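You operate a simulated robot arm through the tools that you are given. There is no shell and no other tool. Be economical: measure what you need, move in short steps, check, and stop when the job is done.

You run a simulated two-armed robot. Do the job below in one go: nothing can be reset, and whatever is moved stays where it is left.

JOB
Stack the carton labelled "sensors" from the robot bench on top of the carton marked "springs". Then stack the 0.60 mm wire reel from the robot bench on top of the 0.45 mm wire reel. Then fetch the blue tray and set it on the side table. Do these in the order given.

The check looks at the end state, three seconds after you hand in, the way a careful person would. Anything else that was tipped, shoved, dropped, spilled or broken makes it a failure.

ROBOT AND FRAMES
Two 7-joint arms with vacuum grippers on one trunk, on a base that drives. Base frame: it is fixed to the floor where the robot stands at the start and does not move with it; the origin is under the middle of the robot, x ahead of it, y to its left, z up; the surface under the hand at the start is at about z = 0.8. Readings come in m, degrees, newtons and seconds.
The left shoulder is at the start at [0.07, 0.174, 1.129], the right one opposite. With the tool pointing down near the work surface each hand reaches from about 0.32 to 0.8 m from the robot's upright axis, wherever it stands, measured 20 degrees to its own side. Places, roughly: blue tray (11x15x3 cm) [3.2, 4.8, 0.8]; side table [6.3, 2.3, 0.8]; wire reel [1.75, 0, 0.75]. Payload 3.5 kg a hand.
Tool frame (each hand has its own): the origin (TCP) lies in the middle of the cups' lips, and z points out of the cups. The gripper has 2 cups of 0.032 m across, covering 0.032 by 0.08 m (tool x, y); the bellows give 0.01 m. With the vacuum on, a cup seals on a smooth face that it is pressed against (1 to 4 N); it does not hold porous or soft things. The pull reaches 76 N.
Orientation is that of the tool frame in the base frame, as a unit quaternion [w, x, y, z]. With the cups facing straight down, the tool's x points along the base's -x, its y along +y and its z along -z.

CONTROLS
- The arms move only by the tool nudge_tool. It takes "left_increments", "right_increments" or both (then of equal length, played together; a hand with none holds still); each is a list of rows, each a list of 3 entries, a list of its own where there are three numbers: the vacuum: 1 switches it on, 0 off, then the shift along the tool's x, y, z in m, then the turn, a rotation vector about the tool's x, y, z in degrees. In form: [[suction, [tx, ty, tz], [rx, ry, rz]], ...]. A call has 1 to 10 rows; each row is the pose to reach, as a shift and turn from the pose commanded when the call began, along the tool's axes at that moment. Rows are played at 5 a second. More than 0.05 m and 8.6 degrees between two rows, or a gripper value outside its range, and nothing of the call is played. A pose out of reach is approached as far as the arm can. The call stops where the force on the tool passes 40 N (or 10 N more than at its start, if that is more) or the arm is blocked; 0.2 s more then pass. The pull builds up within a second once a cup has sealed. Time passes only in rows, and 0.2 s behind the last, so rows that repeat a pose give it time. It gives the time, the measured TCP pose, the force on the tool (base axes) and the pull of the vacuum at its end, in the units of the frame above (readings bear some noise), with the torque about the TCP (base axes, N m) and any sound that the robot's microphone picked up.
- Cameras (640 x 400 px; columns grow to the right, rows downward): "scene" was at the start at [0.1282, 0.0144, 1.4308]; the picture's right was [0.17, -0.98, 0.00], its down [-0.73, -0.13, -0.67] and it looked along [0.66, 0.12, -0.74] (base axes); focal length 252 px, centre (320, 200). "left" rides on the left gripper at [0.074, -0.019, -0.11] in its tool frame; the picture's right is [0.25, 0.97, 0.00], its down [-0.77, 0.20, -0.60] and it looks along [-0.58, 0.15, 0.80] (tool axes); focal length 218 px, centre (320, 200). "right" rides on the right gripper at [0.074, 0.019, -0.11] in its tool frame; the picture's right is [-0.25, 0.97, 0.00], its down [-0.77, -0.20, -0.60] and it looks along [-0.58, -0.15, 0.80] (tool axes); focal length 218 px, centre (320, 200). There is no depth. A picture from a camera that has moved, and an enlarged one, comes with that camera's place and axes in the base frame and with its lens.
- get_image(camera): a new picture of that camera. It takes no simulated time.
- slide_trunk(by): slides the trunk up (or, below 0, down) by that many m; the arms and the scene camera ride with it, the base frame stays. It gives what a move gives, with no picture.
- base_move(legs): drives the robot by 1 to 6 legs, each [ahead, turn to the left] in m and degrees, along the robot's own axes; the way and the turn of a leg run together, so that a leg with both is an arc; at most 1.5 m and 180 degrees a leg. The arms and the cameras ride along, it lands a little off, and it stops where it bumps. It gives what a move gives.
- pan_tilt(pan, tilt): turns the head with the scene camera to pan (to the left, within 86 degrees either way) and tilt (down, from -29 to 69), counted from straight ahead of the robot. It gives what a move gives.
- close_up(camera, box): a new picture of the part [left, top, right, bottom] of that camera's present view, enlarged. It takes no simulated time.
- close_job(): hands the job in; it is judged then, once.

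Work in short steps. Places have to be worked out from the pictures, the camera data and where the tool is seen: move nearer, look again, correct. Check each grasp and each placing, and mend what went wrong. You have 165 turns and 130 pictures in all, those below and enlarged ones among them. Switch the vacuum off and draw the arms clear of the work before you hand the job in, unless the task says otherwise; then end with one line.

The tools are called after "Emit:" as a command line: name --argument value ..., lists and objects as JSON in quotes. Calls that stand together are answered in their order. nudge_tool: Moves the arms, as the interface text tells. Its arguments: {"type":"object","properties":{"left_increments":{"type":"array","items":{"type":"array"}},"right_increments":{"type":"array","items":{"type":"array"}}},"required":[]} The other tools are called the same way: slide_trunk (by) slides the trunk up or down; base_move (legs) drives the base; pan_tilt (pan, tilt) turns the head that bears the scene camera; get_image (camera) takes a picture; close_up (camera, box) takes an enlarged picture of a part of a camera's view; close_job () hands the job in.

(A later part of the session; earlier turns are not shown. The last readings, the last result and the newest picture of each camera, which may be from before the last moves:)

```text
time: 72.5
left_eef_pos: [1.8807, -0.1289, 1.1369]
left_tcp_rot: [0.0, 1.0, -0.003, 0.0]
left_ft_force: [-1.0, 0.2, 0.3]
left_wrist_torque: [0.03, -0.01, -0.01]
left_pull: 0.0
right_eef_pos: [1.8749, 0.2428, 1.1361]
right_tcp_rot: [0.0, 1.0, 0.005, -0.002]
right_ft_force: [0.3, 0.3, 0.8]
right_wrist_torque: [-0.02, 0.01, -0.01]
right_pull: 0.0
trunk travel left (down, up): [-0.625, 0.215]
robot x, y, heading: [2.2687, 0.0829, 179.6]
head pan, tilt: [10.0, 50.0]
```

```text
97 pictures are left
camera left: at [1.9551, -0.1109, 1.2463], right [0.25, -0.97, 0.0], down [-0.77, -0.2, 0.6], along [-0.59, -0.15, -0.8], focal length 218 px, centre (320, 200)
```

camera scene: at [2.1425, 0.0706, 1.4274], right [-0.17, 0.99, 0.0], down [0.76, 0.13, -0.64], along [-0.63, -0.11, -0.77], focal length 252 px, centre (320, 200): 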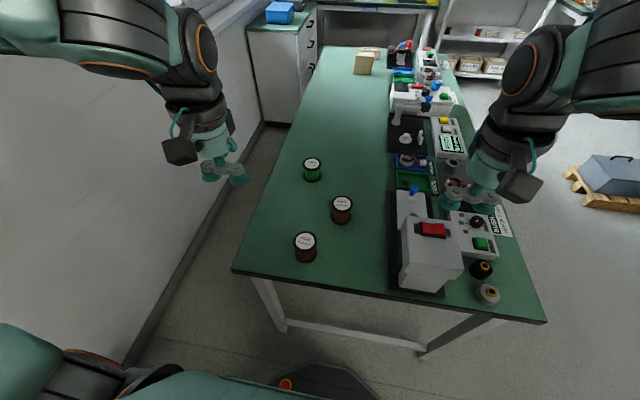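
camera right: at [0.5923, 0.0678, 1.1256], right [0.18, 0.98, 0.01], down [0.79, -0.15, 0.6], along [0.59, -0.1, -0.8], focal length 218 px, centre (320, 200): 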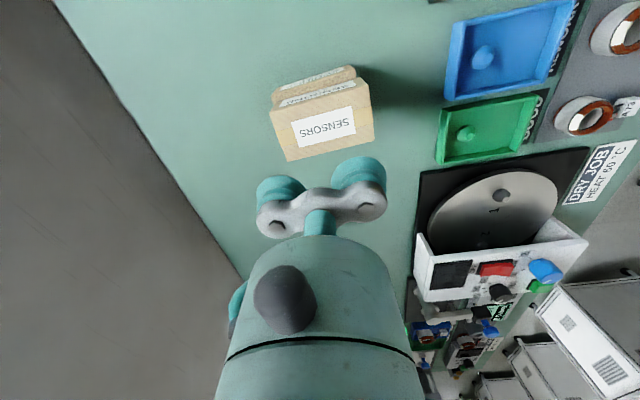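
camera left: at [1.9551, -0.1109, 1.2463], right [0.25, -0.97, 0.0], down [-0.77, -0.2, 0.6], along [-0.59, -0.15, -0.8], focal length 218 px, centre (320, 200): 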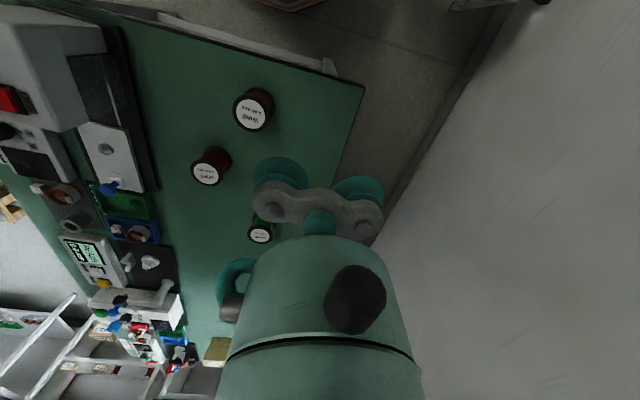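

I enlarge both views for reel positions, heights and sizes.

Emit:
close_up --camera "scene" --box '[280, 150, 376, 270]'

Emit:
close_up --camera "left" --box '[170, 70, 298, 150]'

```text
3.33 times, centred on (328, 210) of scene
camera zoom: at [2.1425, 0.0706, 1.4274], right [-0.17, 0.99, 0.0], down [0.76, 0.13, -0.64], along [-0.63, -0.11, -0.77], focal length 838 px, centre (293, 167)
```

zoom: 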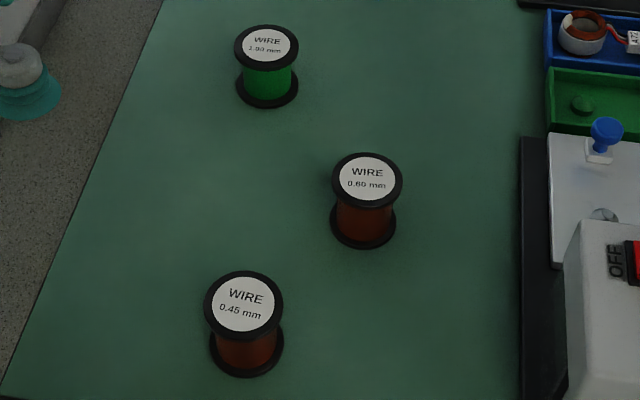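

```text
5.00 times, centred on (234, 110) of left
camera zoom: at [1.9551, -0.1109, 1.2463], right [0.25, -0.97, 0.0], down [-0.77, -0.2, 0.6], along [-0.59, -0.15, -0.8], focal length 1091 px, centre (750, 650)
```

zoom: 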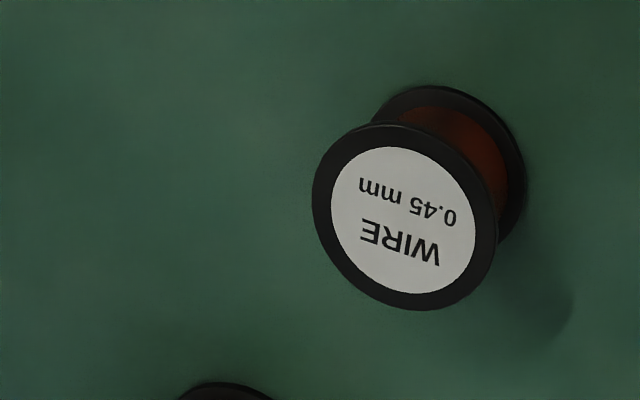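

The 0.60 mm reel's top is at [1.682, 0.056, 0.865], about 62 mm across, so only one cup fits on it; the 0.45 mm one's top is at [1.821, -0.023]. I bring the left hand over the 0.60 mm reel so that its -y cup is centred on the reel.

Emit:
nudge_tool --left_increments '[[0, [-0.033, -0.027, 0.02], [0, 0, 0]], [0, [-0.066, -0.054, 0.04], [0, 0, 0]], [0, [-0.1, -0.081, 0.06], [0, 0, 0]], [0, [-0.133, -0.107, 0.08], [0, 0, 0]], [0, [-0.166, -0.134, 0.1], [0, 0, 0]], [0, [-0.199, -0.161, 0.12], [0, 0, 0]], [0, [-0.199, -0.161, 0.16], [0, 0, 0]], [0, [-0.199, -0.161, 0.2], [0, 0, 0]], [0, [-0.199, -0.161, 0.2], [0, 0, 0]]]'

Emit:
get_image --camera "left"

Emit:
close_up --camera "scene" --box '[264, 130, 424, 260]'

```text
time: 74.5
left_eef_pos: [1.6822, 0.0311, 0.9404]
left_tcp_rot: [0.0, 1.0, -0.003, -0.001]
left_ft_force: [0.1, -0.5, 0.0]
left_wrist_torque: [-0.02, -0.02, 0.01]
left_pull: 0.1
right_eef_pos: [1.8745, 0.2429, 1.1379]
right_tcp_rot: [0.0, 1.0, 0.004, -0.002]
right_ft_force: [0.7, -0.1, -0.3]
right_wrist_torque: [-0.01, 0.0, -0.01]
right_pull: 0.1
trunk travel left (down, up): [-0.625, 0.215]
robot x, y, heading: [2.2682, 0.0822, 179.8]
head pan, tilt: [10.0, 50.0]
```

```text
94 pictures are left
camera left: at [1.7577, 0.0505, 1.0501], right [0.25, -0.97, 0.0], down [-0.77, -0.2, 0.61], along [-0.59, -0.15, -0.8], focal length 218 px, centre (320, 200)
```

left: 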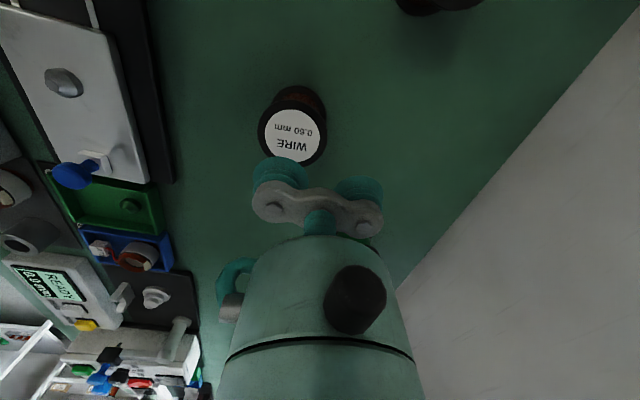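

```text
3.08 times, centred on (344, 195) of scene
camera zoom: at [2.1431, 0.0708, 1.4275], right [-0.17, 0.99, 0.0], down [0.75, 0.13, -0.64], along [-0.63, -0.11, -0.77], focal length 774 px, centre (246, 215)
```

zoom: 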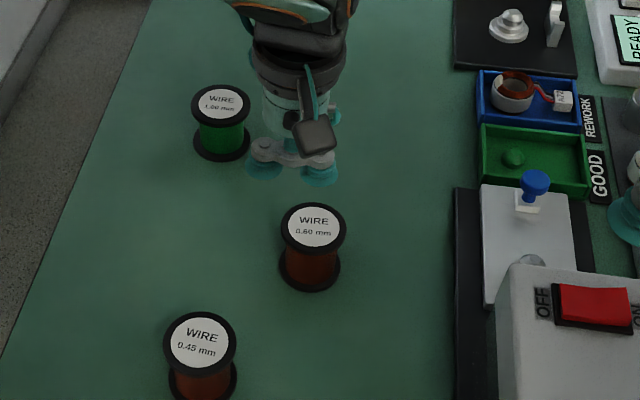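

The reel's centre comes out at [1.685, 0.057], so I correct by 3 mm and descend close to its top.

Emit:
nudge_tool --left_increments '[[0, [0.003, -0.002, 0.03], [0, 0, 0]], [0, [0.003, -0.002, 0.05], [0, 0, 0]], [1, [0.003, -0.002, 0.065], [0, 0, 0]], [1, [0.003, -0.002, 0.065], [0, 0, 0]]]'

Emit:
close_up --camera "left" --box '[220, 90, 420, 240]'

Emit:
close_up --camera "scene" --box '[290, 150, 390, 230]'

```text
time: 75.5
left_eef_pos: [1.6853, 0.0333, 0.8735]
left_tcp_rot: [0.0, 1.0, -0.003, -0.001]
left_ft_force: [1.2, 0.1, -0.2]
left_wrist_torque: [0.01, -0.01, -0.04]
left_pull: 0.0
right_eef_pos: [1.875, 0.2432, 1.1378]
right_tcp_rot: [0.0, 1.0, 0.004, -0.002]
right_ft_force: [1.1, -0.3, -0.3]
right_wrist_torque: [0.0, 0.04, 0.01]
right_pull: 0.1
trunk travel left (down, up): [-0.625, 0.215]
robot x, y, heading: [2.269, 0.0834, 179.9]
head pan, tilt: [10.0, 50.0]
```

```text
2.67 times, centred on (320, 165) of left
camera zoom: at [1.7604, 0.0526, 0.9828], right [0.25, -0.97, 0.0], down [-0.77, -0.2, 0.6], along [-0.59, -0.15, -0.8], focal length 582 px, centre (320, 293)
```

zoom: 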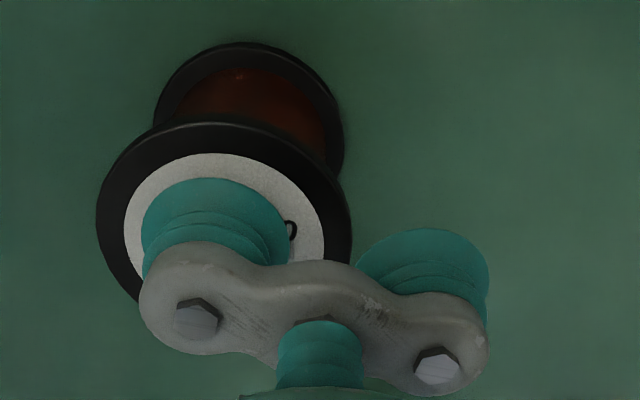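

```text
5.00 times, centred on (340, 190) of scene
camera zoom: at [2.1425, 0.0706, 1.4275], right [-0.17, 0.99, 0.0], down [0.76, 0.13, -0.64], along [-0.63, -0.11, -0.77], focal length 1258 px, centre (220, 250)
```

zoom: 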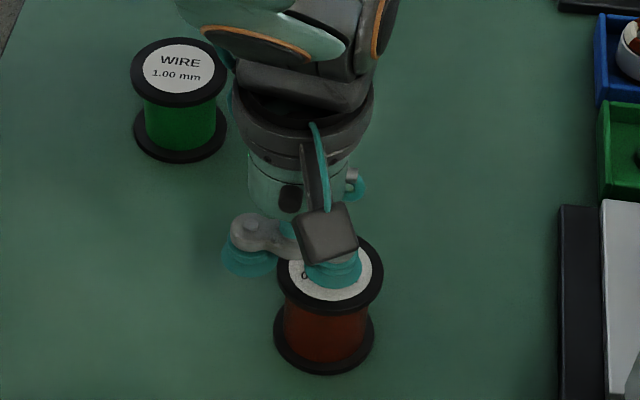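

The -y cup is over the label. I press down in small steps with the vacuum on.

Emit:
nudge_tool --left_increments '[[1, [0, 0.001, 0.003], [0, 0, 0]], [1, [0, 0.001, 0.006], [0, 0, 0]], [1, [0, 0.001, 0.009], [0, 0, 0]], [1, [0, 0.001, 0.011], [0, 0, 0]], [1, [0, 0.001, 0.011], [0, 0, 0]], [1, [0, 0.001, 0.011], [0, 0, 0]]]'

```text
time: 76.9
left_eef_pos: [1.686, 0.0315, 0.8638]
left_tcp_rot: [0.0, 1.0, -0.002, -0.002]
left_ft_force: [-2.2, -5.6, 21.7]
left_wrist_torque: [1.23, -0.12, 0.07]
left_pull: 37.7
right_eef_pos: [1.876, 0.2418, 1.1367]
right_tcp_rot: [-0.001, 1.0, 0.004, -0.002]
right_ft_force: [-0.5, 0.4, -0.8]
right_wrist_torque: [-0.01, 0.01, 0.01]
right_pull: 0.0
trunk travel left (down, up): [-0.625, 0.215]
robot x, y, heading: [2.2719, 0.0815, 179.8]
head pan, tilt: [10.0, 50.0]
```

One cup has sealed with 37.7 N. I lift slowly and check how the reel hangs.

Emit:
nudge_tool --left_increments '[[1, [0, 0, -0.008], [0, 0, 0]], [1, [0, 0, -0.02], [0, 0, 0]], [1, [0, 0, -0.04], [0, 0, 0]], [1, [0, 0, -0.065], [0, 0, 0]], [1, [0, 0, -0.09], [0, 0, 0]], [1, [0, 0, -0.11], [0, 0, 0]], [1, [0, 0, -0.11], [0, 0, 0]]]'

Emit:
close_up --camera "scene" --box '[270, 140, 430, 260]'

Emit:
get_image --camera "left"

```text
time: 78.5
left_eef_pos: [1.6858, 0.0341, 0.9671]
left_tcp_rot: [0.0, 1.0, -0.003, 0.001]
left_ft_force: [0.2, 0.6, -5.7]
left_wrist_torque: [0.65, -0.06, 0.02]
left_pull: 37.2
right_eef_pos: [1.8748, 0.2436, 1.1376]
right_tcp_rot: [0.0, 1.0, 0.004, -0.003]
right_ft_force: [-0.2, -0.4, 0.2]
right_wrist_torque: [0.01, 0.0, 0.0]
right_pull: 0.0
trunk travel left (down, up): [-0.625, 0.215]
robot x, y, heading: [2.2668, 0.0827, 179.8]
head pan, tilt: [10.0, 50.0]
```

```text
3.33 times, centred on (350, 200) of scene
camera zoom: at [2.1416, 0.0703, 1.4273], right [-0.17, 0.99, 0.0], down [0.76, 0.13, -0.64], along [-0.63, -0.11, -0.77], focal length 838 px, centre (220, 200)
```

zoom: 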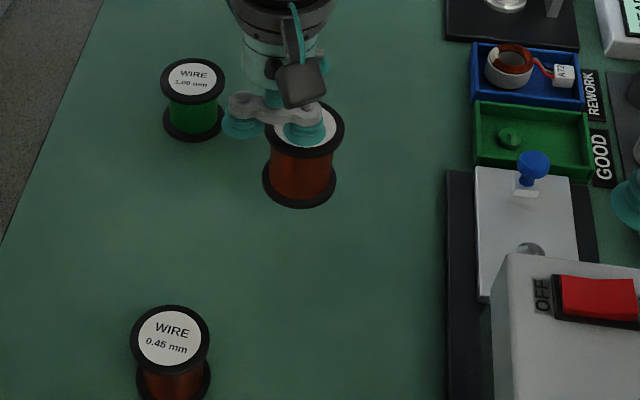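

```text
89 pictures are left
camera left: at [1.7596, 0.0525, 1.0783], right [0.25, -0.97, 0.0], down [-0.77, -0.2, 0.6], along [-0.59, -0.15, -0.8], focal length 218 px, centre (320, 200)
```

left: 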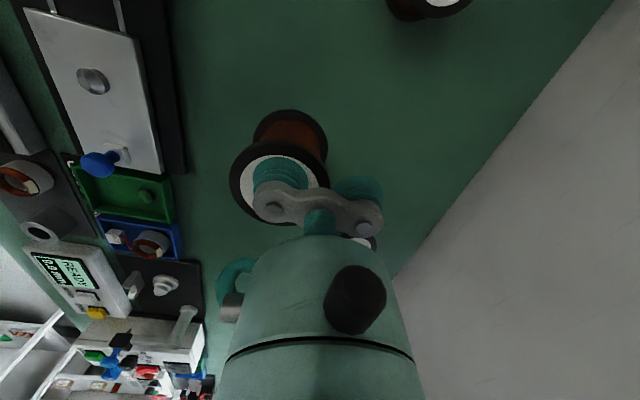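

The reel hangs upright with about 6 N of weight. I carry it above the 0.45 mm reel, whose centre I put at [1.820, -0.024].

Emit:
nudge_tool --left_increments '[[1, [0.015, 0.01, -0.01], [0, 0, 0]], [1, [0.04, 0.025, -0.015], [0, 0, 0]], [1, [0.067, 0.041, -0.015], [0, 0, 0]], [1, [0.094, 0.058, -0.015], [0, 0, 0]], [1, [0.12, 0.073, -0.015], [0, 0, 0]], [1, [0.134, 0.082, -0.015], [0, 0, 0]], [1, [0.134, 0.082, -0.015], [0, 0, 0]], [1, [0.134, 0.082, -0.015], [0, 0, 0]]]'

Emit:
close_up --camera "scene" --box '[250, 180, 378, 276]'

Emit:
close_up --camera "left" --box '[200, 60, 440, 240]'

Emit:
get_image --camera "right"

```text
time: 80.3
left_eef_pos: [1.817, -0.0494, 0.9844]
left_tcp_rot: [-0.001, 1.0, -0.003, 0.0]
left_ft_force: [-0.2, 0.4, -5.7]
left_wrist_torque: [0.65, -0.02, 0.02]
left_pull: 37.9
right_eef_pos: [1.8741, 0.2425, 1.1372]
right_tcp_rot: [0.0, 1.0, 0.004, -0.001]
right_ft_force: [0.0, -0.9, -0.5]
right_wrist_torque: [0.0, 0.01, -0.01]
right_pull: 0.0
trunk travel left (down, up): [-0.625, 0.215]
robot x, y, heading: [2.2729, 0.0834, 179.8]
head pan, tilt: [10.0, 50.0]
```

```text
4.17 times, centred on (314, 228) of scene
camera zoom: at [2.1422, 0.0702, 1.4274], right [-0.17, 0.99, 0.0], down [0.76, 0.13, -0.64], along [-0.63, -0.11, -0.77], focal length 1048 px, centre (345, 83)
```

zoom: 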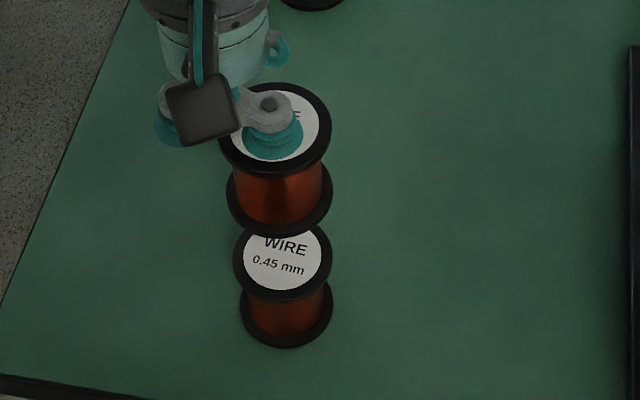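

```text
2.22 times, centred on (320, 150) of left
camera zoom: at [1.8924, -0.0294, 1.0939], right [0.25, -0.97, 0.0], down [-0.77, -0.2, 0.6], along [-0.59, -0.15, -0.8], focal length 485 px, centre (320, 311)
```

zoom: 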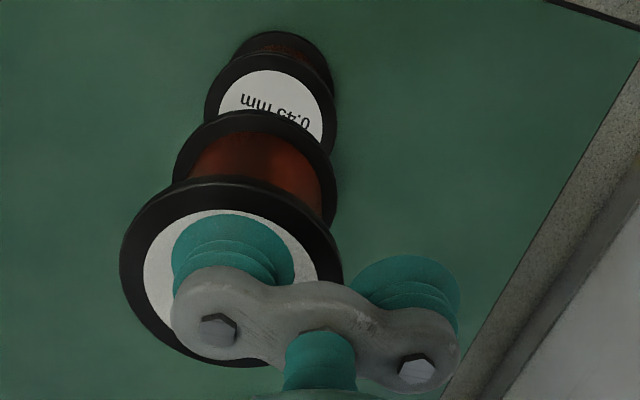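

```text
86 pictures are left
camera right: at [1.9474, 0.2238, 1.2468], right [-0.24, -0.97, 0.0], down [-0.77, 0.2, 0.61], along [-0.59, 0.15, -0.79], focal length 218 px, centre (320, 200)
```

right: 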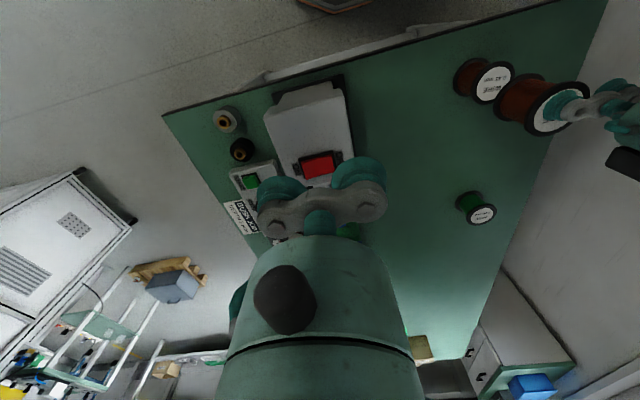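

The held reel is upright but about 11 mm short of centre in x. I shift it and lower to about 8 mm above.

Emit:
nudge_tool --left_increments '[[1, [0.011, -0.001, 0], [0, 0, 0]], [1, [0.011, -0.001, 0.015], [0, 0, 0]], [1, [0.011, -0.001, 0.03], [0, 0, 0]], [1, [0.011, -0.001, 0.044], [0, 0, 0]], [1, [0.011, -0.001, 0.044], [0, 0, 0]]]'

Emit:
close_up --camera "scene" --box '[250, 190, 362, 276]'

Emit:
close_up --camera "right" --box '[430, 30, 640, 160]'

Emit:
close_up --camera "left" --box '[220, 80, 420, 230]'

```text
time: 81.5
left_eef_pos: [1.83, -0.0494, 0.941]
left_tcp_rot: [-0.001, 1.0, -0.002, 0.0]
left_ft_force: [0.7, -0.7, -4.2]
left_wrist_torque: [0.69, -0.01, -0.03]
left_pull: 37.7
right_eef_pos: [1.874, 0.2428, 1.1369]
right_tcp_rot: [0.001, 1.0, 0.005, -0.001]
right_ft_force: [-0.4, 0.1, -0.2]
right_wrist_torque: [0.02, 0.01, 0.02]
right_pull: 0.0
trunk travel left (down, up): [-0.625, 0.215]
robot x, y, heading: [2.2691, 0.0818, 179.6]
head pan, tilt: [10.0, 50.0]
```

```text
4.65 times, centred on (306, 233) of scene
camera zoom: at [2.142, 0.0703, 1.4274], right [-0.17, 0.99, 0.0], down [0.76, 0.13, -0.64], along [-0.63, -0.11, -0.77], focal length 1170 px, centre (385, 46)
```

zoom: 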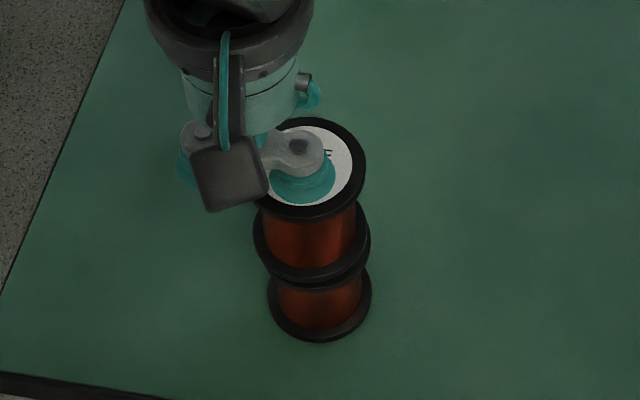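

```text
3.05 times, centred on (535, 95) of right
camera zoom: at [1.9473, 0.2239, 1.2467], right [-0.24, -0.97, 0.0], down [-0.77, 0.2, 0.61], along [-0.59, 0.15, -0.79], focal length 665 px, centre (-335, 520)
```

zoom: 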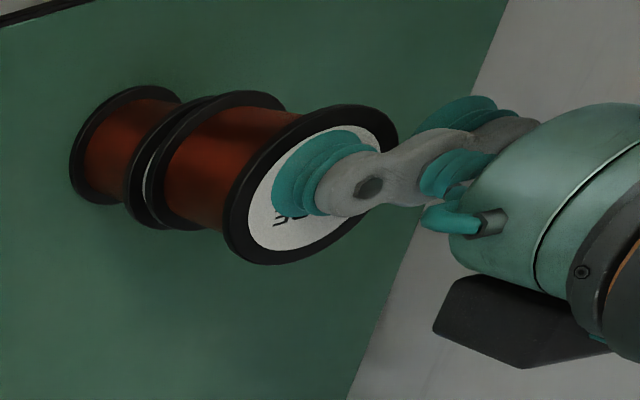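

```text
2.67 times, centred on (320, 155) of left
camera zoom: at [1.9043, -0.0299, 1.0507], right [0.25, -0.97, 0.0], down [-0.77, -0.2, 0.6], along [-0.59, -0.15, -0.8], focal length 582 px, centre (320, 320)
```

zoom: 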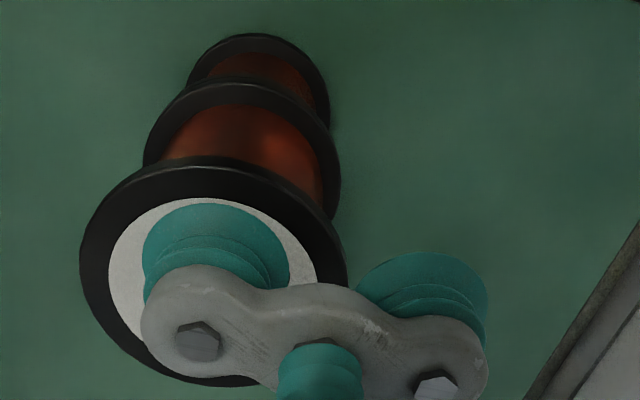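

The reels line up to within 2-3 mm with about a centimetre gap. I lower in small steps to contact.

Emit:
nudge_tool --left_increments '[[1, [-0.002, 0, 0.004], [0, 0, 0]], [1, [-0.002, 0, 0.007], [0, 0, 0]], [1, [-0.002, 0, 0.009], [0, 0, 0]], [1, [-0.002, 0, 0.009], [0, 0, 0]]]'

Emit:
close_up --camera "right" --box '[430, 30, 640, 160]'

```text
time: 82.5
left_eef_pos: [1.8276, -0.0504, 0.9328]
left_tcp_rot: [0.0, 1.0, -0.003, 0.0]
left_ft_force: [-0.4, 0.2, -5.4]
left_wrist_torque: [0.64, -0.04, 0.01]
left_pull: 38.1
right_eef_pos: [1.8742, 0.2434, 1.1358]
right_tcp_rot: [0.0, 1.0, 0.004, -0.002]
right_ft_force: [-0.7, 0.4, -0.3]
right_wrist_torque: [-0.03, 0.0, 0.02]
right_pull: 0.1
trunk travel left (down, up): [-0.625, 0.215]
robot x, y, heading: [2.2705, 0.0845, 179.7]
head pan, tilt: [10.0, 50.0]
```

```text
3.05 times, centred on (535, 95) of right
camera zoom: at [1.9472, 0.2239, 1.2467], right [-0.24, -0.97, 0.0], down [-0.77, 0.2, 0.61], along [-0.59, 0.15, -0.79], focal length 665 px, centre (-335, 520)
```

zoom: 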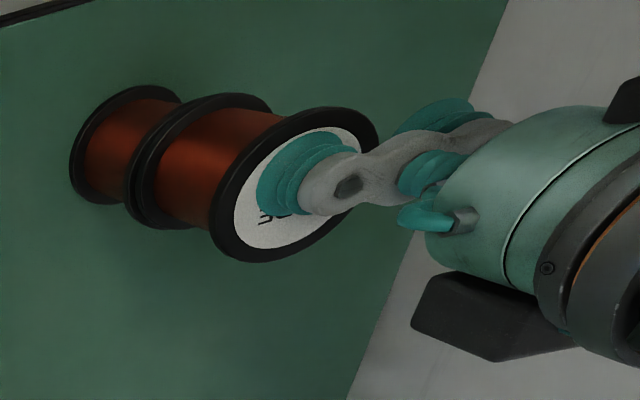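

A hair's gap is left, well aligned. I go down 3 mm more in 1 mm steps.

Emit:
nudge_tool --left_increments '[[1, [0, 0, 0.001], [0, 0, 0]], [1, [0, 0, 0.002], [0, 0, 0]], [1, [0, 0, 0.003], [0, 0, 0]], [1, [0, 0, 0.003], [0, 0, 0]]]'

```text
time: 83.5
left_eef_pos: [1.8284, -0.0492, 0.9279]
left_tcp_rot: [0.0, 1.0, -0.003, 0.0]
left_ft_force: [0.2, -0.1, -4.5]
left_wrist_torque: [0.73, -0.03, 0.0]
left_pull: 38.2
right_eef_pos: [1.8732, 0.2423, 1.1366]
right_tcp_rot: [0.0, 1.0, 0.005, -0.002]
right_ft_force: [-0.2, -0.7, 0.7]
right_wrist_torque: [0.01, -0.01, 0.03]
right_pull: 0.1
trunk travel left (down, up): [-0.625, 0.215]
robot x, y, heading: [2.2692, 0.0799, 179.7]
head pan, tilt: [10.0, 50.0]
```

The force still shows the free weight, so I go on down slowly.

Emit:
nudge_tool --left_increments '[[1, [0, 0, 0.001], [0, 0, 0]], [1, [0, 0, 0.002], [0, 0, 0]], [1, [0, 0, 0.002], [0, 0, 0]]]'

Emit:
close_up --camera "scene" --box '[250, 190, 362, 276]'

```text
time: 84.3
left_eef_pos: [1.8281, -0.0506, 0.9287]
left_tcp_rot: [0.0, 1.0, -0.003, 0.0]
left_ft_force: [-0.8, -2.6, 10.2]
left_wrist_torque: [1.0, 0.03, 0.03]
left_pull: 37.9
right_eef_pos: [1.8755, 0.2419, 1.1377]
right_tcp_rot: [0.0, 1.0, 0.004, -0.002]
right_ft_force: [-0.3, 0.6, -0.2]
right_wrist_torque: [0.0, -0.02, 0.0]
right_pull: 0.0
trunk travel left (down, up): [-0.625, 0.215]
robot x, y, heading: [2.2684, 0.0832, 179.9]
head pan, tilt: [10.0, 50.0]
```

```text
4.65 times, centred on (306, 233) of scene
camera zoom: at [2.1434, 0.0702, 1.4277], right [-0.17, 0.99, 0.0], down [0.75, 0.13, -0.64], along [-0.63, -0.11, -0.77], focal length 1170 px, centre (385, 46)
```

zoom: 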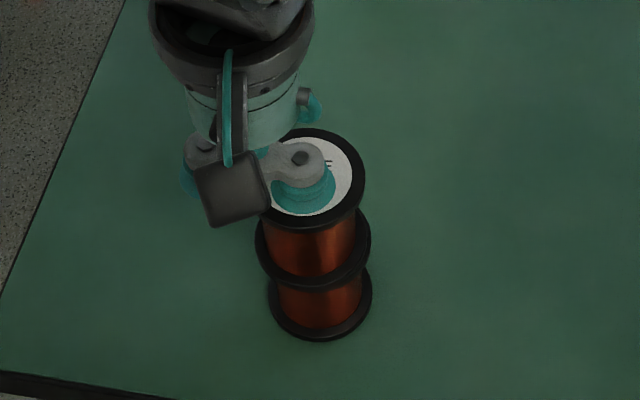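

The load has turned to 10 N upward, so the reel stands on the 0.45 mm one. I release and draw straight up.

Emit:
nudge_tool --left_increments '[[1, [0, 0, -0.001], [0, 0, 0]], [0, [0, 0, -0.001], [0, 0, 0]], [0, [0, 0, -0.001], [0, 0, 0]], [0, [0, 0, -0.001], [0, 0, 0]], [0, [0, 0, -0.008], [0, 0, 0]], [0, [0, 0, -0.03], [0, 0, 0]], [0, [0, 0, -0.07], [0, 0, 0]], [0, [0, 0, -0.11], [0, 0, 0]], [0, [0, 0, -0.15], [0, 0, 0]], [0, [0, 0, -0.15], [0, 0, 0]]]'

Emit:
close_up --camera "scene" --box '[250, 190, 362, 276]'

Emit:
get_image --camera "right"

```text
time: 86.5
left_eef_pos: [1.8279, -0.0499, 1.0767]
left_tcp_rot: [-0.001, 1.0, -0.002, 0.0]
left_ft_force: [0.8, -0.3, -0.3]
left_wrist_torque: [-0.03, 0.0, 0.03]
left_pull: 0.2
right_eef_pos: [1.8733, 0.2438, 1.1372]
right_tcp_rot: [0.0, 1.0, 0.005, -0.001]
right_ft_force: [0.4, 0.5, 0.3]
right_wrist_torque: [-0.02, -0.01, -0.02]
right_pull: 0.1
trunk travel left (down, up): [-0.625, 0.215]
robot x, y, heading: [2.2696, 0.082, 179.9]
head pan, tilt: [10.0, 50.0]
```

```text
4.65 times, centred on (306, 233) of scene
camera zoom: at [2.1417, 0.0704, 1.4274], right [-0.17, 0.99, 0.0], down [0.76, 0.13, -0.64], along [-0.63, -0.11, -0.77], focal length 1170 px, centre (385, 46)
```

zoom: 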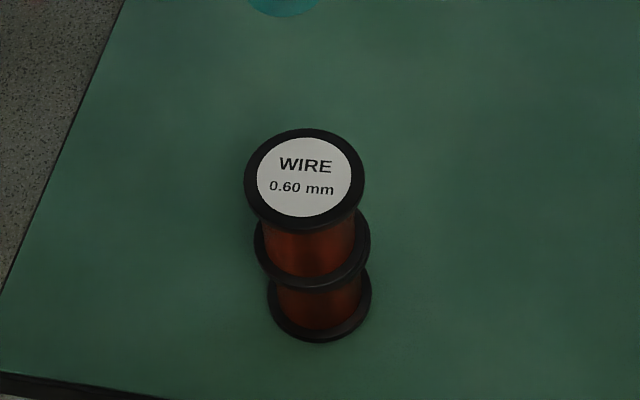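

```text
79 pictures are left
camera right: at [1.947, 0.224, 1.2466], right [-0.24, -0.97, 0.0], down [-0.77, 0.2, 0.61], along [-0.59, 0.15, -0.8], focal length 218 px, centre (320, 200)
```

right: 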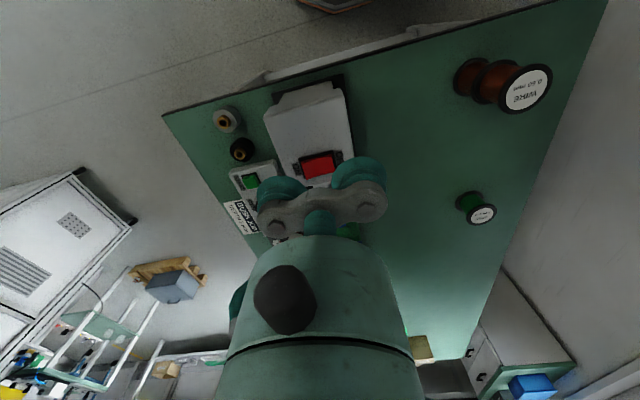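

The 0.60 mm reel stands squarely on the 0.45 mm one. I draw the left hand in, back away from the bench and turn to look towards the tray.

Emit:
nudge_tool --left_increments '[[0, [0.012, 0.02, -0.02], [0, 0, 0]], [0, [0.025, 0.04, -0.04], [0, 0, 0]], [0, [0.04, 0.06, -0.06], [0, 0, 0]], [0, [0.05, 0.08, -0.06], [0, 0, 0]]]'

Emit:
base_move --legs '[[-0.45, 0], [0, -90]]'

Emit:
pan_tilt --pan 0 --tilt 20

Emit:
get_image --camera "scene"

Emit:
pan_tilt --pan -50 --tilt 20

Emit:
get_image --camera "scene"

```text
time: 87.5
left_eef_pos: [1.877, -0.1303, 1.1386]
left_tcp_rot: [-0.001, 1.0, -0.002, -0.001]
left_ft_force: [0.5, 0.4, 0.2]
left_wrist_torque: [0.03, 0.02, 0.01]
left_pull: 0.0
right_eef_pos: [1.8749, 0.2427, 1.1369]
right_tcp_rot: [0.0, 1.0, 0.004, -0.001]
right_ft_force: [-0.6, 0.1, 0.8]
right_wrist_torque: [0.01, -0.01, 0.0]
right_pull: 0.1
trunk travel left (down, up): [-0.625, 0.215]
robot x, y, heading: [2.2707, 0.084, 179.8]
head pan, tilt: [10.0, 50.0]
```

```text
time: 94.0
left_eef_pos: [2.5025, 0.4645, 1.1394]
left_tcp_rot: [0.0, 0.718, -0.696, -0.001]
left_ft_force: [-0.4, 0.3, 0.0]
left_wrist_torque: [0.01, -0.01, -0.01]
left_pull: 0.1
right_eef_pos: [2.8744, 0.4811, 1.1373]
right_tcp_rot: [-0.002, 0.723, -0.691, -0.001]
right_ft_force: [-0.4, -0.2, 0.2]
right_wrist_torque: [0.0, 0.0, 0.0]
right_pull: 0.0
trunk travel left (down, up): [-0.625, 0.215]
robot x, y, heading: [2.7288, 0.0803, 91.9]
head pan, tilt: [10.0, 50.0]
```

```text
time: 94.9
left_eef_pos: [2.5026, 0.4646, 1.1389]
left_tcp_rot: [0.0, 0.718, -0.696, 0.0]
left_ft_force: [0.0, 0.0, 0.5]
left_wrist_torque: [0.01, -0.04, -0.02]
left_pull: 0.0
right_eef_pos: [2.875, 0.4802, 1.1352]
right_tcp_rot: [-0.001, 0.723, -0.691, -0.002]
right_ft_force: [0.2, 0.0, 0.4]
right_wrist_torque: [0.0, 0.02, 0.02]
right_pull: 0.1
trunk travel left (down, up): [-0.625, 0.215]
robot x, y, heading: [2.7287, 0.0821, 91.8]
head pan, tilt: [0.0, 20.0]
```

```text
78 pictures are left
camera scene: at [2.724, 0.225, 1.473], right [1.0, 0.03, 0.0], down [0.01, -0.34, -0.94], along [-0.03, 0.94, -0.34], focal length 252 px, centre (320, 200)
```

scene: 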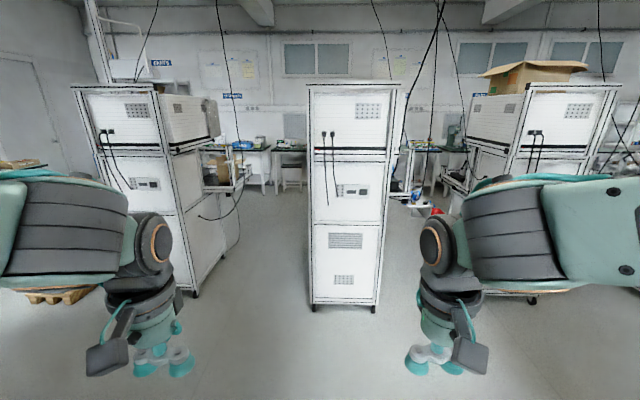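

```text
time: 96.1
left_eef_pos: [2.502, 0.4645, 1.1391]
left_tcp_rot: [0.0, 0.718, -0.696, 0.001]
left_ft_force: [0.1, 0.0, 0.1]
left_wrist_torque: [-0.01, -0.02, 0.02]
left_pull: 0.0
right_eef_pos: [2.8742, 0.4801, 1.1362]
right_tcp_rot: [-0.001, 0.724, -0.69, -0.002]
right_ft_force: [-0.2, -0.2, -0.2]
right_wrist_torque: [0.02, -0.01, 0.03]
right_pull: 0.1
trunk travel left (down, up): [-0.625, 0.215]
robot x, y, heading: [2.7265, 0.0794, 92.0]
head pan, tilt: [-50.0, 20.0]
```

```text
77 pictures are left
camera scene: at [2.7964, 0.194, 1.473], right [0.67, -0.75, 0.0], down [-0.25, -0.23, -0.94], along [0.7, 0.63, -0.34], focal length 252 px, centre (320, 200)
```

scene: 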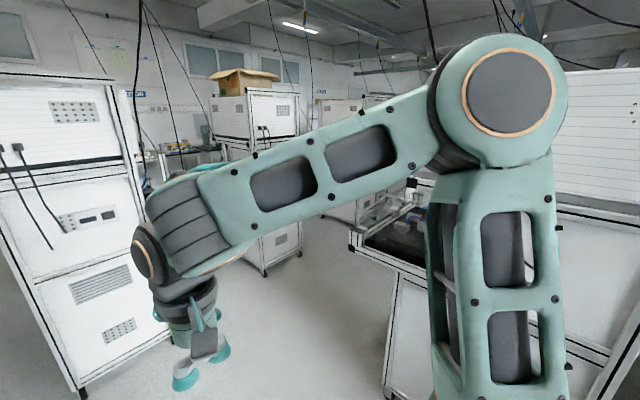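

From here the cabinets stand in a row at y = 1.8 to 2.9 with narrow gaps, and a bench is seen at the back wall. My elbows are too wide for the gaps, so I go round the west end: first to the lane, facing west.

Emit:
base_move --legs '[[1.0, 0], [0, 88]]'

Emit:
pan_tilt --pan 0 --tilt 25

Emit:
get_image --camera "scene"

```text
time: 105.1
left_eef_pos: [2.3098, 0.8815, 1.1383]
left_tcp_rot: [0.0, 1.0, -0.008, 0.001]
left_ft_force: [0.7, 0.3, -0.2]
left_wrist_torque: [0.01, -0.03, 0.01]
left_pull: 0.1
right_eef_pos: [2.3121, 1.252, 1.1372]
right_tcp_rot: [0.0, 1.0, -0.001, -0.001]
right_ft_force: [0.1, 0.5, 0.2]
right_wrist_torque: [0.01, 0.01, -0.01]
right_pull: 0.0
trunk travel left (down, up): [-0.625, 0.215]
robot x, y, heading: [2.7045, 1.0904, 179.3]
head pan, tilt: [-50.0, 20.0]
```

```text
time: 106.2
left_eef_pos: [2.3105, 0.8813, 1.1379]
left_tcp_rot: [0.0, 1.0, -0.008, 0.0]
left_ft_force: [0.0, -0.1, 0.4]
left_wrist_torque: [-0.01, -0.02, -0.01]
left_pull: 0.2
right_eef_pos: [2.3116, 1.2528, 1.1371]
right_tcp_rot: [0.0, 1.0, -0.001, -0.002]
right_ft_force: [0.5, 0.6, 1.0]
right_wrist_torque: [0.03, 0.04, 0.01]
right_pull: 0.0
trunk travel left (down, up): [-0.625, 0.215]
robot x, y, heading: [2.7021, 1.0929, 179.0]
head pan, tilt: [0.0, 25.0]
```

```text
76 pictures are left
camera scene: at [2.5613, 1.0916, 1.465], right [0.02, 1.0, 0.0], down [0.42, -0.01, -0.91], along [-0.91, 0.01, -0.42], focal length 252 px, centre (320, 200)
```

scene: 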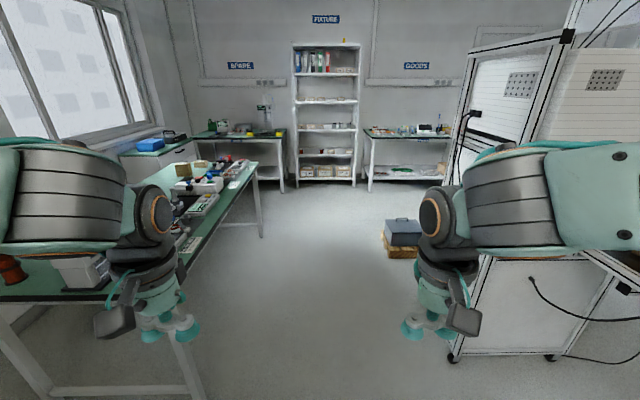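

The lane west is clear. I drive along it and turn right to face north at its end.

Emit:
base_move --legs '[[1.45, 0], [1.42, 0], [0, -89]]'

Emit:
get_image --camera "scene"

Emit:
pan_tilt --pan -45 --tilt 25

Emit:
get_image --camera "scene"

```text
time: 123.6
left_eef_pos: [-0.3334, 1.487, 1.139]
left_tcp_rot: [0.0, 0.717, -0.697, 0.0]
left_ft_force: [0.1, -0.4, 0.6]
left_wrist_torque: [0.01, -0.04, 0.0]
left_pull: 0.2
right_eef_pos: [0.039, 1.5023, 1.1371]
right_tcp_rot: [-0.002, 0.721, -0.693, -0.001]
right_ft_force: [0.8, 0.0, 0.1]
right_wrist_torque: [-0.03, -0.01, 0.01]
right_pull: 0.1
trunk travel left (down, up): [-0.625, 0.215]
robot x, y, heading: [-0.1109, 1.106, 91.7]
head pan, tilt: [0.0, 25.0]
```

```text
75 pictures are left
camera scene: at [-0.1124, 1.2462, 1.4649], right [1.0, 0.03, 0.0], down [0.01, -0.42, -0.91], along [-0.03, 0.91, -0.42], focal length 252 px, centre (320, 200)
```

scene: 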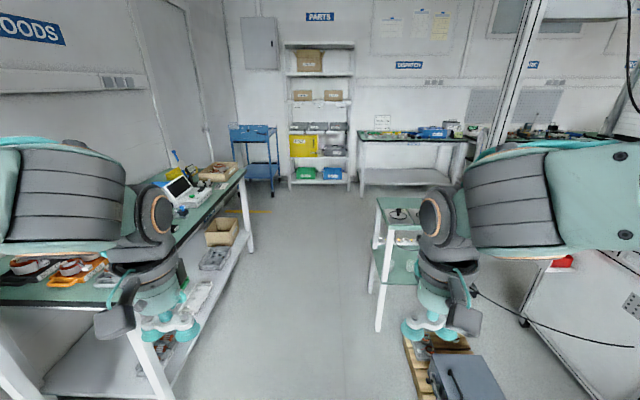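

```text
time: 124.7
left_eef_pos: [-0.3335, 1.488, 1.1386]
left_tcp_rot: [0.0, 0.717, -0.697, 0.001]
left_ft_force: [-1.0, 0.2, -0.1]
left_wrist_torque: [-0.02, 0.0, 0.0]
left_pull: 0.0
right_eef_pos: [0.0394, 1.5027, 1.1368]
right_tcp_rot: [-0.001, 0.722, -0.692, -0.001]
right_ft_force: [0.0, 0.2, 0.1]
right_wrist_torque: [0.01, -0.02, -0.01]
right_pull: 0.1
trunk travel left (down, up): [-0.625, 0.215]
robot x, y, heading: [-0.1111, 1.1035, 91.6]
head pan, tilt: [-45.0, 25.0]
```

```text
74 pictures are left
camera scene: at [-0.0466, 1.2212, 1.4649], right [0.73, -0.69, 0.0], down [-0.29, -0.31, -0.91], along [0.62, 0.66, -0.42], focal length 252 px, centre (320, 200)
```

scene: 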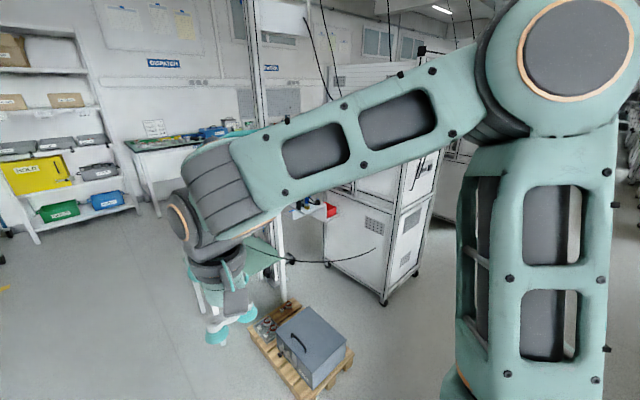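

There is a passage between the left bench (x of -0.86) and a small cart (x of 0.25). I drive through its middle in an S, up to y of about 3.7, and turn right.

Emit:
base_move --legs '[[0, 9], [1.0, 0], [0, -10.5], [1.5, 0]]'

Emit:
pan_tilt --pan -60 --tilt 25

Emit:
get_image --camera "scene"

```text
time: 138.5
left_eef_pos: [-0.4935, 4.0219, 1.1382]
left_tcp_rot: [0.0, -0.7, 0.714, 0.0]
left_ft_force: [0.1, -0.4, 0.1]
left_wrist_torque: [-0.01, 0.03, 0.02]
left_pull: 0.1
right_eef_pos: [-0.12, 4.0182, 1.1368]
right_tcp_rot: [0.001, -0.705, 0.71, 0.001]
right_ft_force: [0.3, 0.1, -0.2]
right_wrist_torque: [-0.02, 0.0, 0.0]
right_pull: 0.1
trunk travel left (down, up): [-0.625, 0.215]
robot x, y, heading: [-0.2881, 3.6253, 88.8]
head pan, tilt: [-45.0, 25.0]
```

```text
time: 139.2
left_eef_pos: [-0.493, 4.022, 1.1401]
left_tcp_rot: [0.0, -0.7, 0.714, 0.0]
left_ft_force: [0.2, -0.5, -0.7]
left_wrist_torque: [-0.02, 0.02, 0.0]
left_pull: 0.1
right_eef_pos: [-0.1206, 4.0188, 1.1367]
right_tcp_rot: [0.001, -0.705, 0.709, 0.001]
right_ft_force: [-0.3, 0.1, 0.6]
right_wrist_torque: [-0.03, -0.01, -0.03]
right_pull: 0.0
trunk travel left (down, up): [-0.625, 0.215]
robot x, y, heading: [-0.2844, 3.6271, 88.9]
head pan, tilt: [-60.0, 25.0]
```

```text
73 pictures are left
camera scene: at [-0.2052, 3.7218, 1.4649], right [0.48, -0.88, 0.0], down [-0.37, -0.2, -0.91], along [0.79, 0.44, -0.42], focal length 252 px, centre (320, 200)
```

scene: 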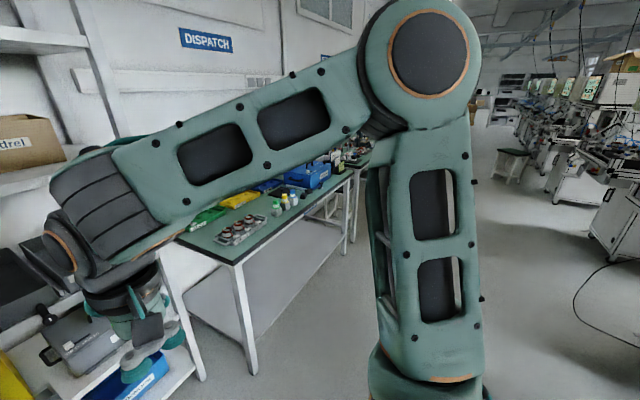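

The back lane is open, with benches' fronts at y of about 4.47. I turn east and drive along y of about 3.6.

Emit:
base_move --legs '[[0, -88.9]]'

Emit:
pan_tilt --pan 0 --tilt 25

Emit:
get_image --camera "scene"

```text
time: 143.5
left_eef_pos: [0.1111, 3.8297, 1.1384]
left_tcp_rot: [0.0, 0.014, 1.0, -0.001]
left_ft_force: [0.2, -0.6, 0.0]
left_wrist_torque: [0.02, -0.01, 0.01]
left_pull: 0.0
right_eef_pos: [0.1025, 3.4567, 1.138]
right_tcp_rot: [0.002, 0.01, 1.0, 0.0]
right_ft_force: [0.5, -0.4, -0.1]
right_wrist_torque: [-0.01, -0.01, -0.01]
right_pull: 0.1
trunk travel left (down, up): [-0.625, 0.215]
robot x, y, heading: [-0.2868, 3.6244, -1.5]
head pan, tilt: [-60.0, 25.0]
```

```text
time: 144.8
left_eef_pos: [0.1097, 3.8284, 1.1385]
left_tcp_rot: [0.0, 0.014, 1.0, 0.0]
left_ft_force: [0.0, -0.6, 0.0]
left_wrist_torque: [0.0, 0.01, 0.04]
left_pull: 0.0
right_eef_pos: [0.1026, 3.4553, 1.1359]
right_tcp_rot: [0.002, 0.009, 1.0, 0.0]
right_ft_force: [0.8, 0.3, 0.2]
right_wrist_torque: [0.01, 0.0, -0.03]
right_pull: 0.2
trunk travel left (down, up): [-0.625, 0.215]
robot x, y, heading: [-0.2834, 3.6258, -1.7]
head pan, tilt: [0.0, 25.0]
```

```text
72 pictures are left
camera scene: at [-0.1445, 3.6226, 1.4649], right [-0.03, -1.0, 0.0], down [-0.42, 0.01, -0.91], along [0.91, -0.03, -0.42], focal length 252 px, centre (320, 200)
```

scene: 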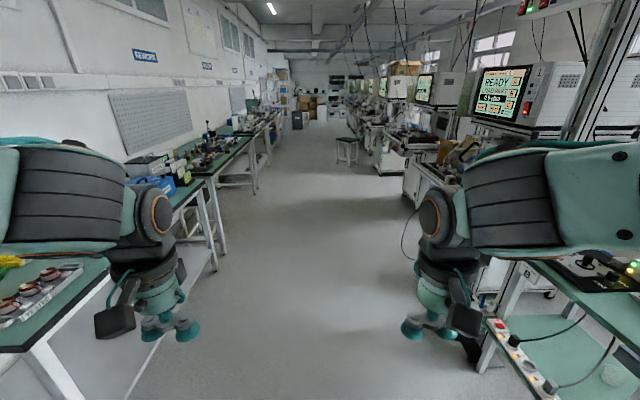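

The lane ahead is clear. I straighten up and drive about 2.9 m east.

Emit:
base_move --legs '[[0, 1.7], [1.45, 0], [1.35, 0]]'

Emit:
pan_tilt --pan 45 --tilt 30

Emit:
get_image --camera "scene"

Emit:
pan_tilt --pan 0 --tilt 25

Emit:
get_image --camera "scene"

```text
time: 158.7
left_eef_pos: [2.9088, 3.8085, 1.1383]
left_tcp_rot: [0.0, 0.012, 1.0, 0.0]
left_ft_force: [-0.3, -0.1, 0.0]
left_wrist_torque: [-0.04, 0.0, 0.0]
left_pull: 0.0
right_eef_pos: [2.9036, 3.437, 1.1354]
right_tcp_rot: [0.002, 0.006, 1.0, 0.0]
right_ft_force: [0.0, 0.2, 0.4]
right_wrist_torque: [-0.03, 0.01, 0.02]
right_pull: 0.1
trunk travel left (down, up): [-0.625, 0.215]
robot x, y, heading: [2.5153, 3.6057, -1.2]
head pan, tilt: [0.0, 25.0]
```

```text
time: 159.8
left_eef_pos: [2.9096, 3.8093, 1.1395]
left_tcp_rot: [0.001, 0.012, 1.0, 0.0]
left_ft_force: [-0.2, -0.1, 0.2]
left_wrist_torque: [0.02, -0.01, -0.04]
left_pull: 0.2
right_eef_pos: [2.9043, 3.4373, 1.1367]
right_tcp_rot: [0.002, 0.006, 1.0, 0.0]
right_ft_force: [-0.7, 0.7, 0.5]
right_wrist_torque: [0.0, -0.01, 0.01]
right_pull: 0.1
trunk travel left (down, up): [-0.625, 0.215]
robot x, y, heading: [2.5114, 3.6073, -1.3]
head pan, tilt: [45.0, 30.0]
```

```text
71 pictures are left
camera scene: at [2.6291, 3.6669, 1.457], right [0.69, -0.73, 0.0], down [-0.36, -0.34, -0.87], along [0.63, 0.6, -0.5], focal length 252 px, centre (320, 200)
```

scene: 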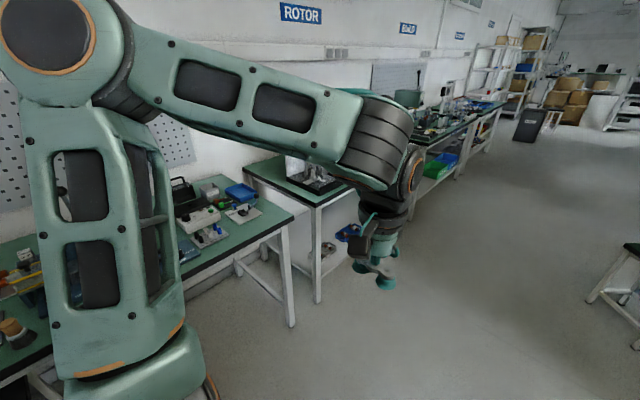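

```text
time: 161.0
left_eef_pos: [2.9082, 3.8104, 1.1384]
left_tcp_rot: [0.001, 0.012, 1.0, 0.0]
left_ft_force: [-0.1, 0.9, 0.9]
left_wrist_torque: [-0.03, -0.03, -0.01]
left_pull: 0.0
right_eef_pos: [2.9047, 3.4363, 1.1368]
right_tcp_rot: [0.001, 0.006, 1.0, 0.001]
right_ft_force: [0.1, 0.8, 0.6]
right_wrist_torque: [-0.02, 0.04, 0.0]
right_pull: 0.0
trunk travel left (down, up): [-0.625, 0.215]
robot x, y, heading: [2.513, 3.6021, -1.4]
head pan, tilt: [0.0, 25.0]
```

```text
70 pictures are left
camera scene: at [2.6555, 3.6024, 1.4649], right [-0.02, -1.0, 0.0], down [-0.42, 0.01, -0.91], along [0.91, -0.02, -0.42], focal length 252 px, centre (320, 200)
```

scene: 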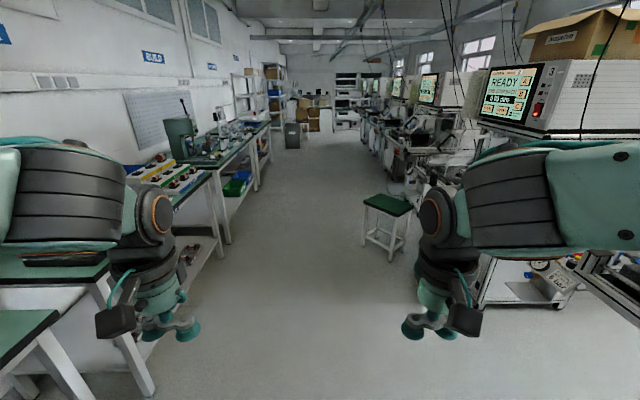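

The blue tray stands on the back bench near [3.22, 4.83], and the bench front is at y of about 4.47. I drive to x of about 3.0, turn left to face it and approach.

Emit:
base_move --legs '[[0.5, 0], [0, 91.4], [0.35, 0]]'

Emit:
pan_tilt --pan -10 --tilt 45

Emit:
get_image --camera "scene"

```text
time: 169.7
left_eef_pos: [2.7857, 4.3303, 1.1396]
left_tcp_rot: [0.0, 0.713, -0.701, 0.0]
left_ft_force: [0.0, -0.7, -0.1]
left_wrist_torque: [-0.02, 0.02, -0.01]
left_pull: 0.1
right_eef_pos: [3.1595, 4.3415, 1.1364]
right_tcp_rot: [-0.001, 0.718, -0.696, -0.001]
right_ft_force: [-0.7, -0.6, -0.1]
right_wrist_torque: [0.0, 0.0, -0.05]
right_pull: 0.0
trunk travel left (down, up): [-0.625, 0.215]
robot x, y, heading: [3.0089, 3.9439, 91.0]
head pan, tilt: [0.0, 25.0]
```

```text
time: 170.5
left_eef_pos: [2.786, 4.3313, 1.139]
left_tcp_rot: [0.0, 0.713, -0.701, -0.001]
left_ft_force: [1.0, -0.4, -0.2]
left_wrist_torque: [0.0, 0.01, -0.04]
left_pull: 0.0
right_eef_pos: [3.1592, 4.3424, 1.1364]
right_tcp_rot: [-0.002, 0.718, -0.696, -0.002]
right_ft_force: [-0.2, 0.0, 0.5]
right_wrist_torque: [0.02, 0.0, -0.01]
right_pull: 0.1
trunk travel left (down, up): [-0.625, 0.215]
robot x, y, heading: [3.0068, 3.9409, 91.1]
head pan, tilt: [-10.0, 45.0]
```

```text
69 pictures are left
camera scene: at [3.0193, 4.0752, 1.4344], right [0.99, -0.16, 0.0], down [-0.11, -0.7, -0.71], along [0.11, 0.7, -0.71], focal length 252 px, centre (320, 200)
```

scene: 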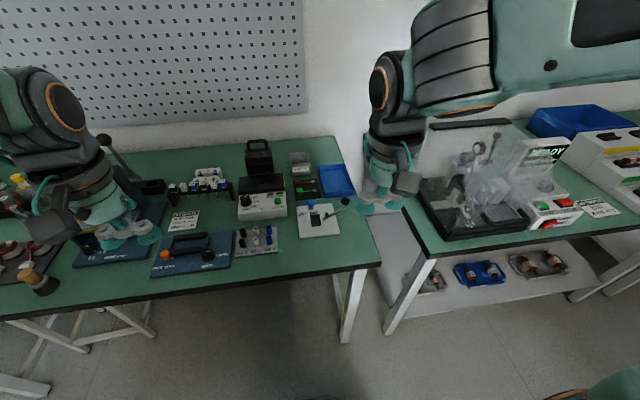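

The tray is at about [3.20, 4.79], near the right edge of the bench. I enlarge it to see its shape and contents.

Emit:
close_up --camera "scene" --box '[280, 140, 376, 250]'

Emit:
get_image --camera "right"

```text
3.64 times, centred on (328, 195) of scene
camera zoom: at [3.0193, 4.0752, 1.4344], right [0.99, -0.16, 0.0], down [-0.11, -0.7, -0.71], along [0.11, 0.7, -0.71], focal length 914 px, centre (291, 218)
```

zoom: 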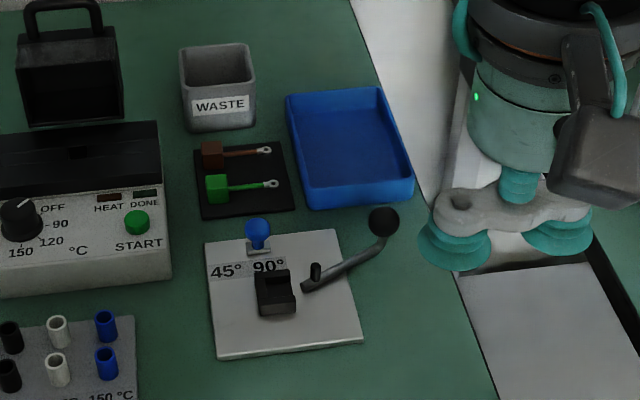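

```text
67 pictures are left
camera right: at [3.1412, 4.2667, 1.2469], right [-0.97, 0.22, 0.0], down [0.18, 0.77, 0.61], along [0.13, 0.59, -0.79], focal length 218 px, centre (320, 200)
```

right: 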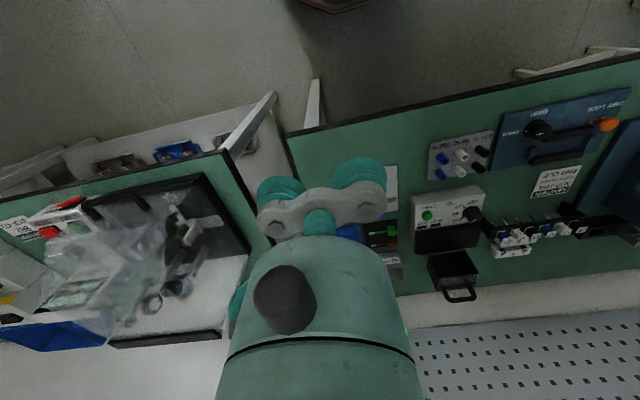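

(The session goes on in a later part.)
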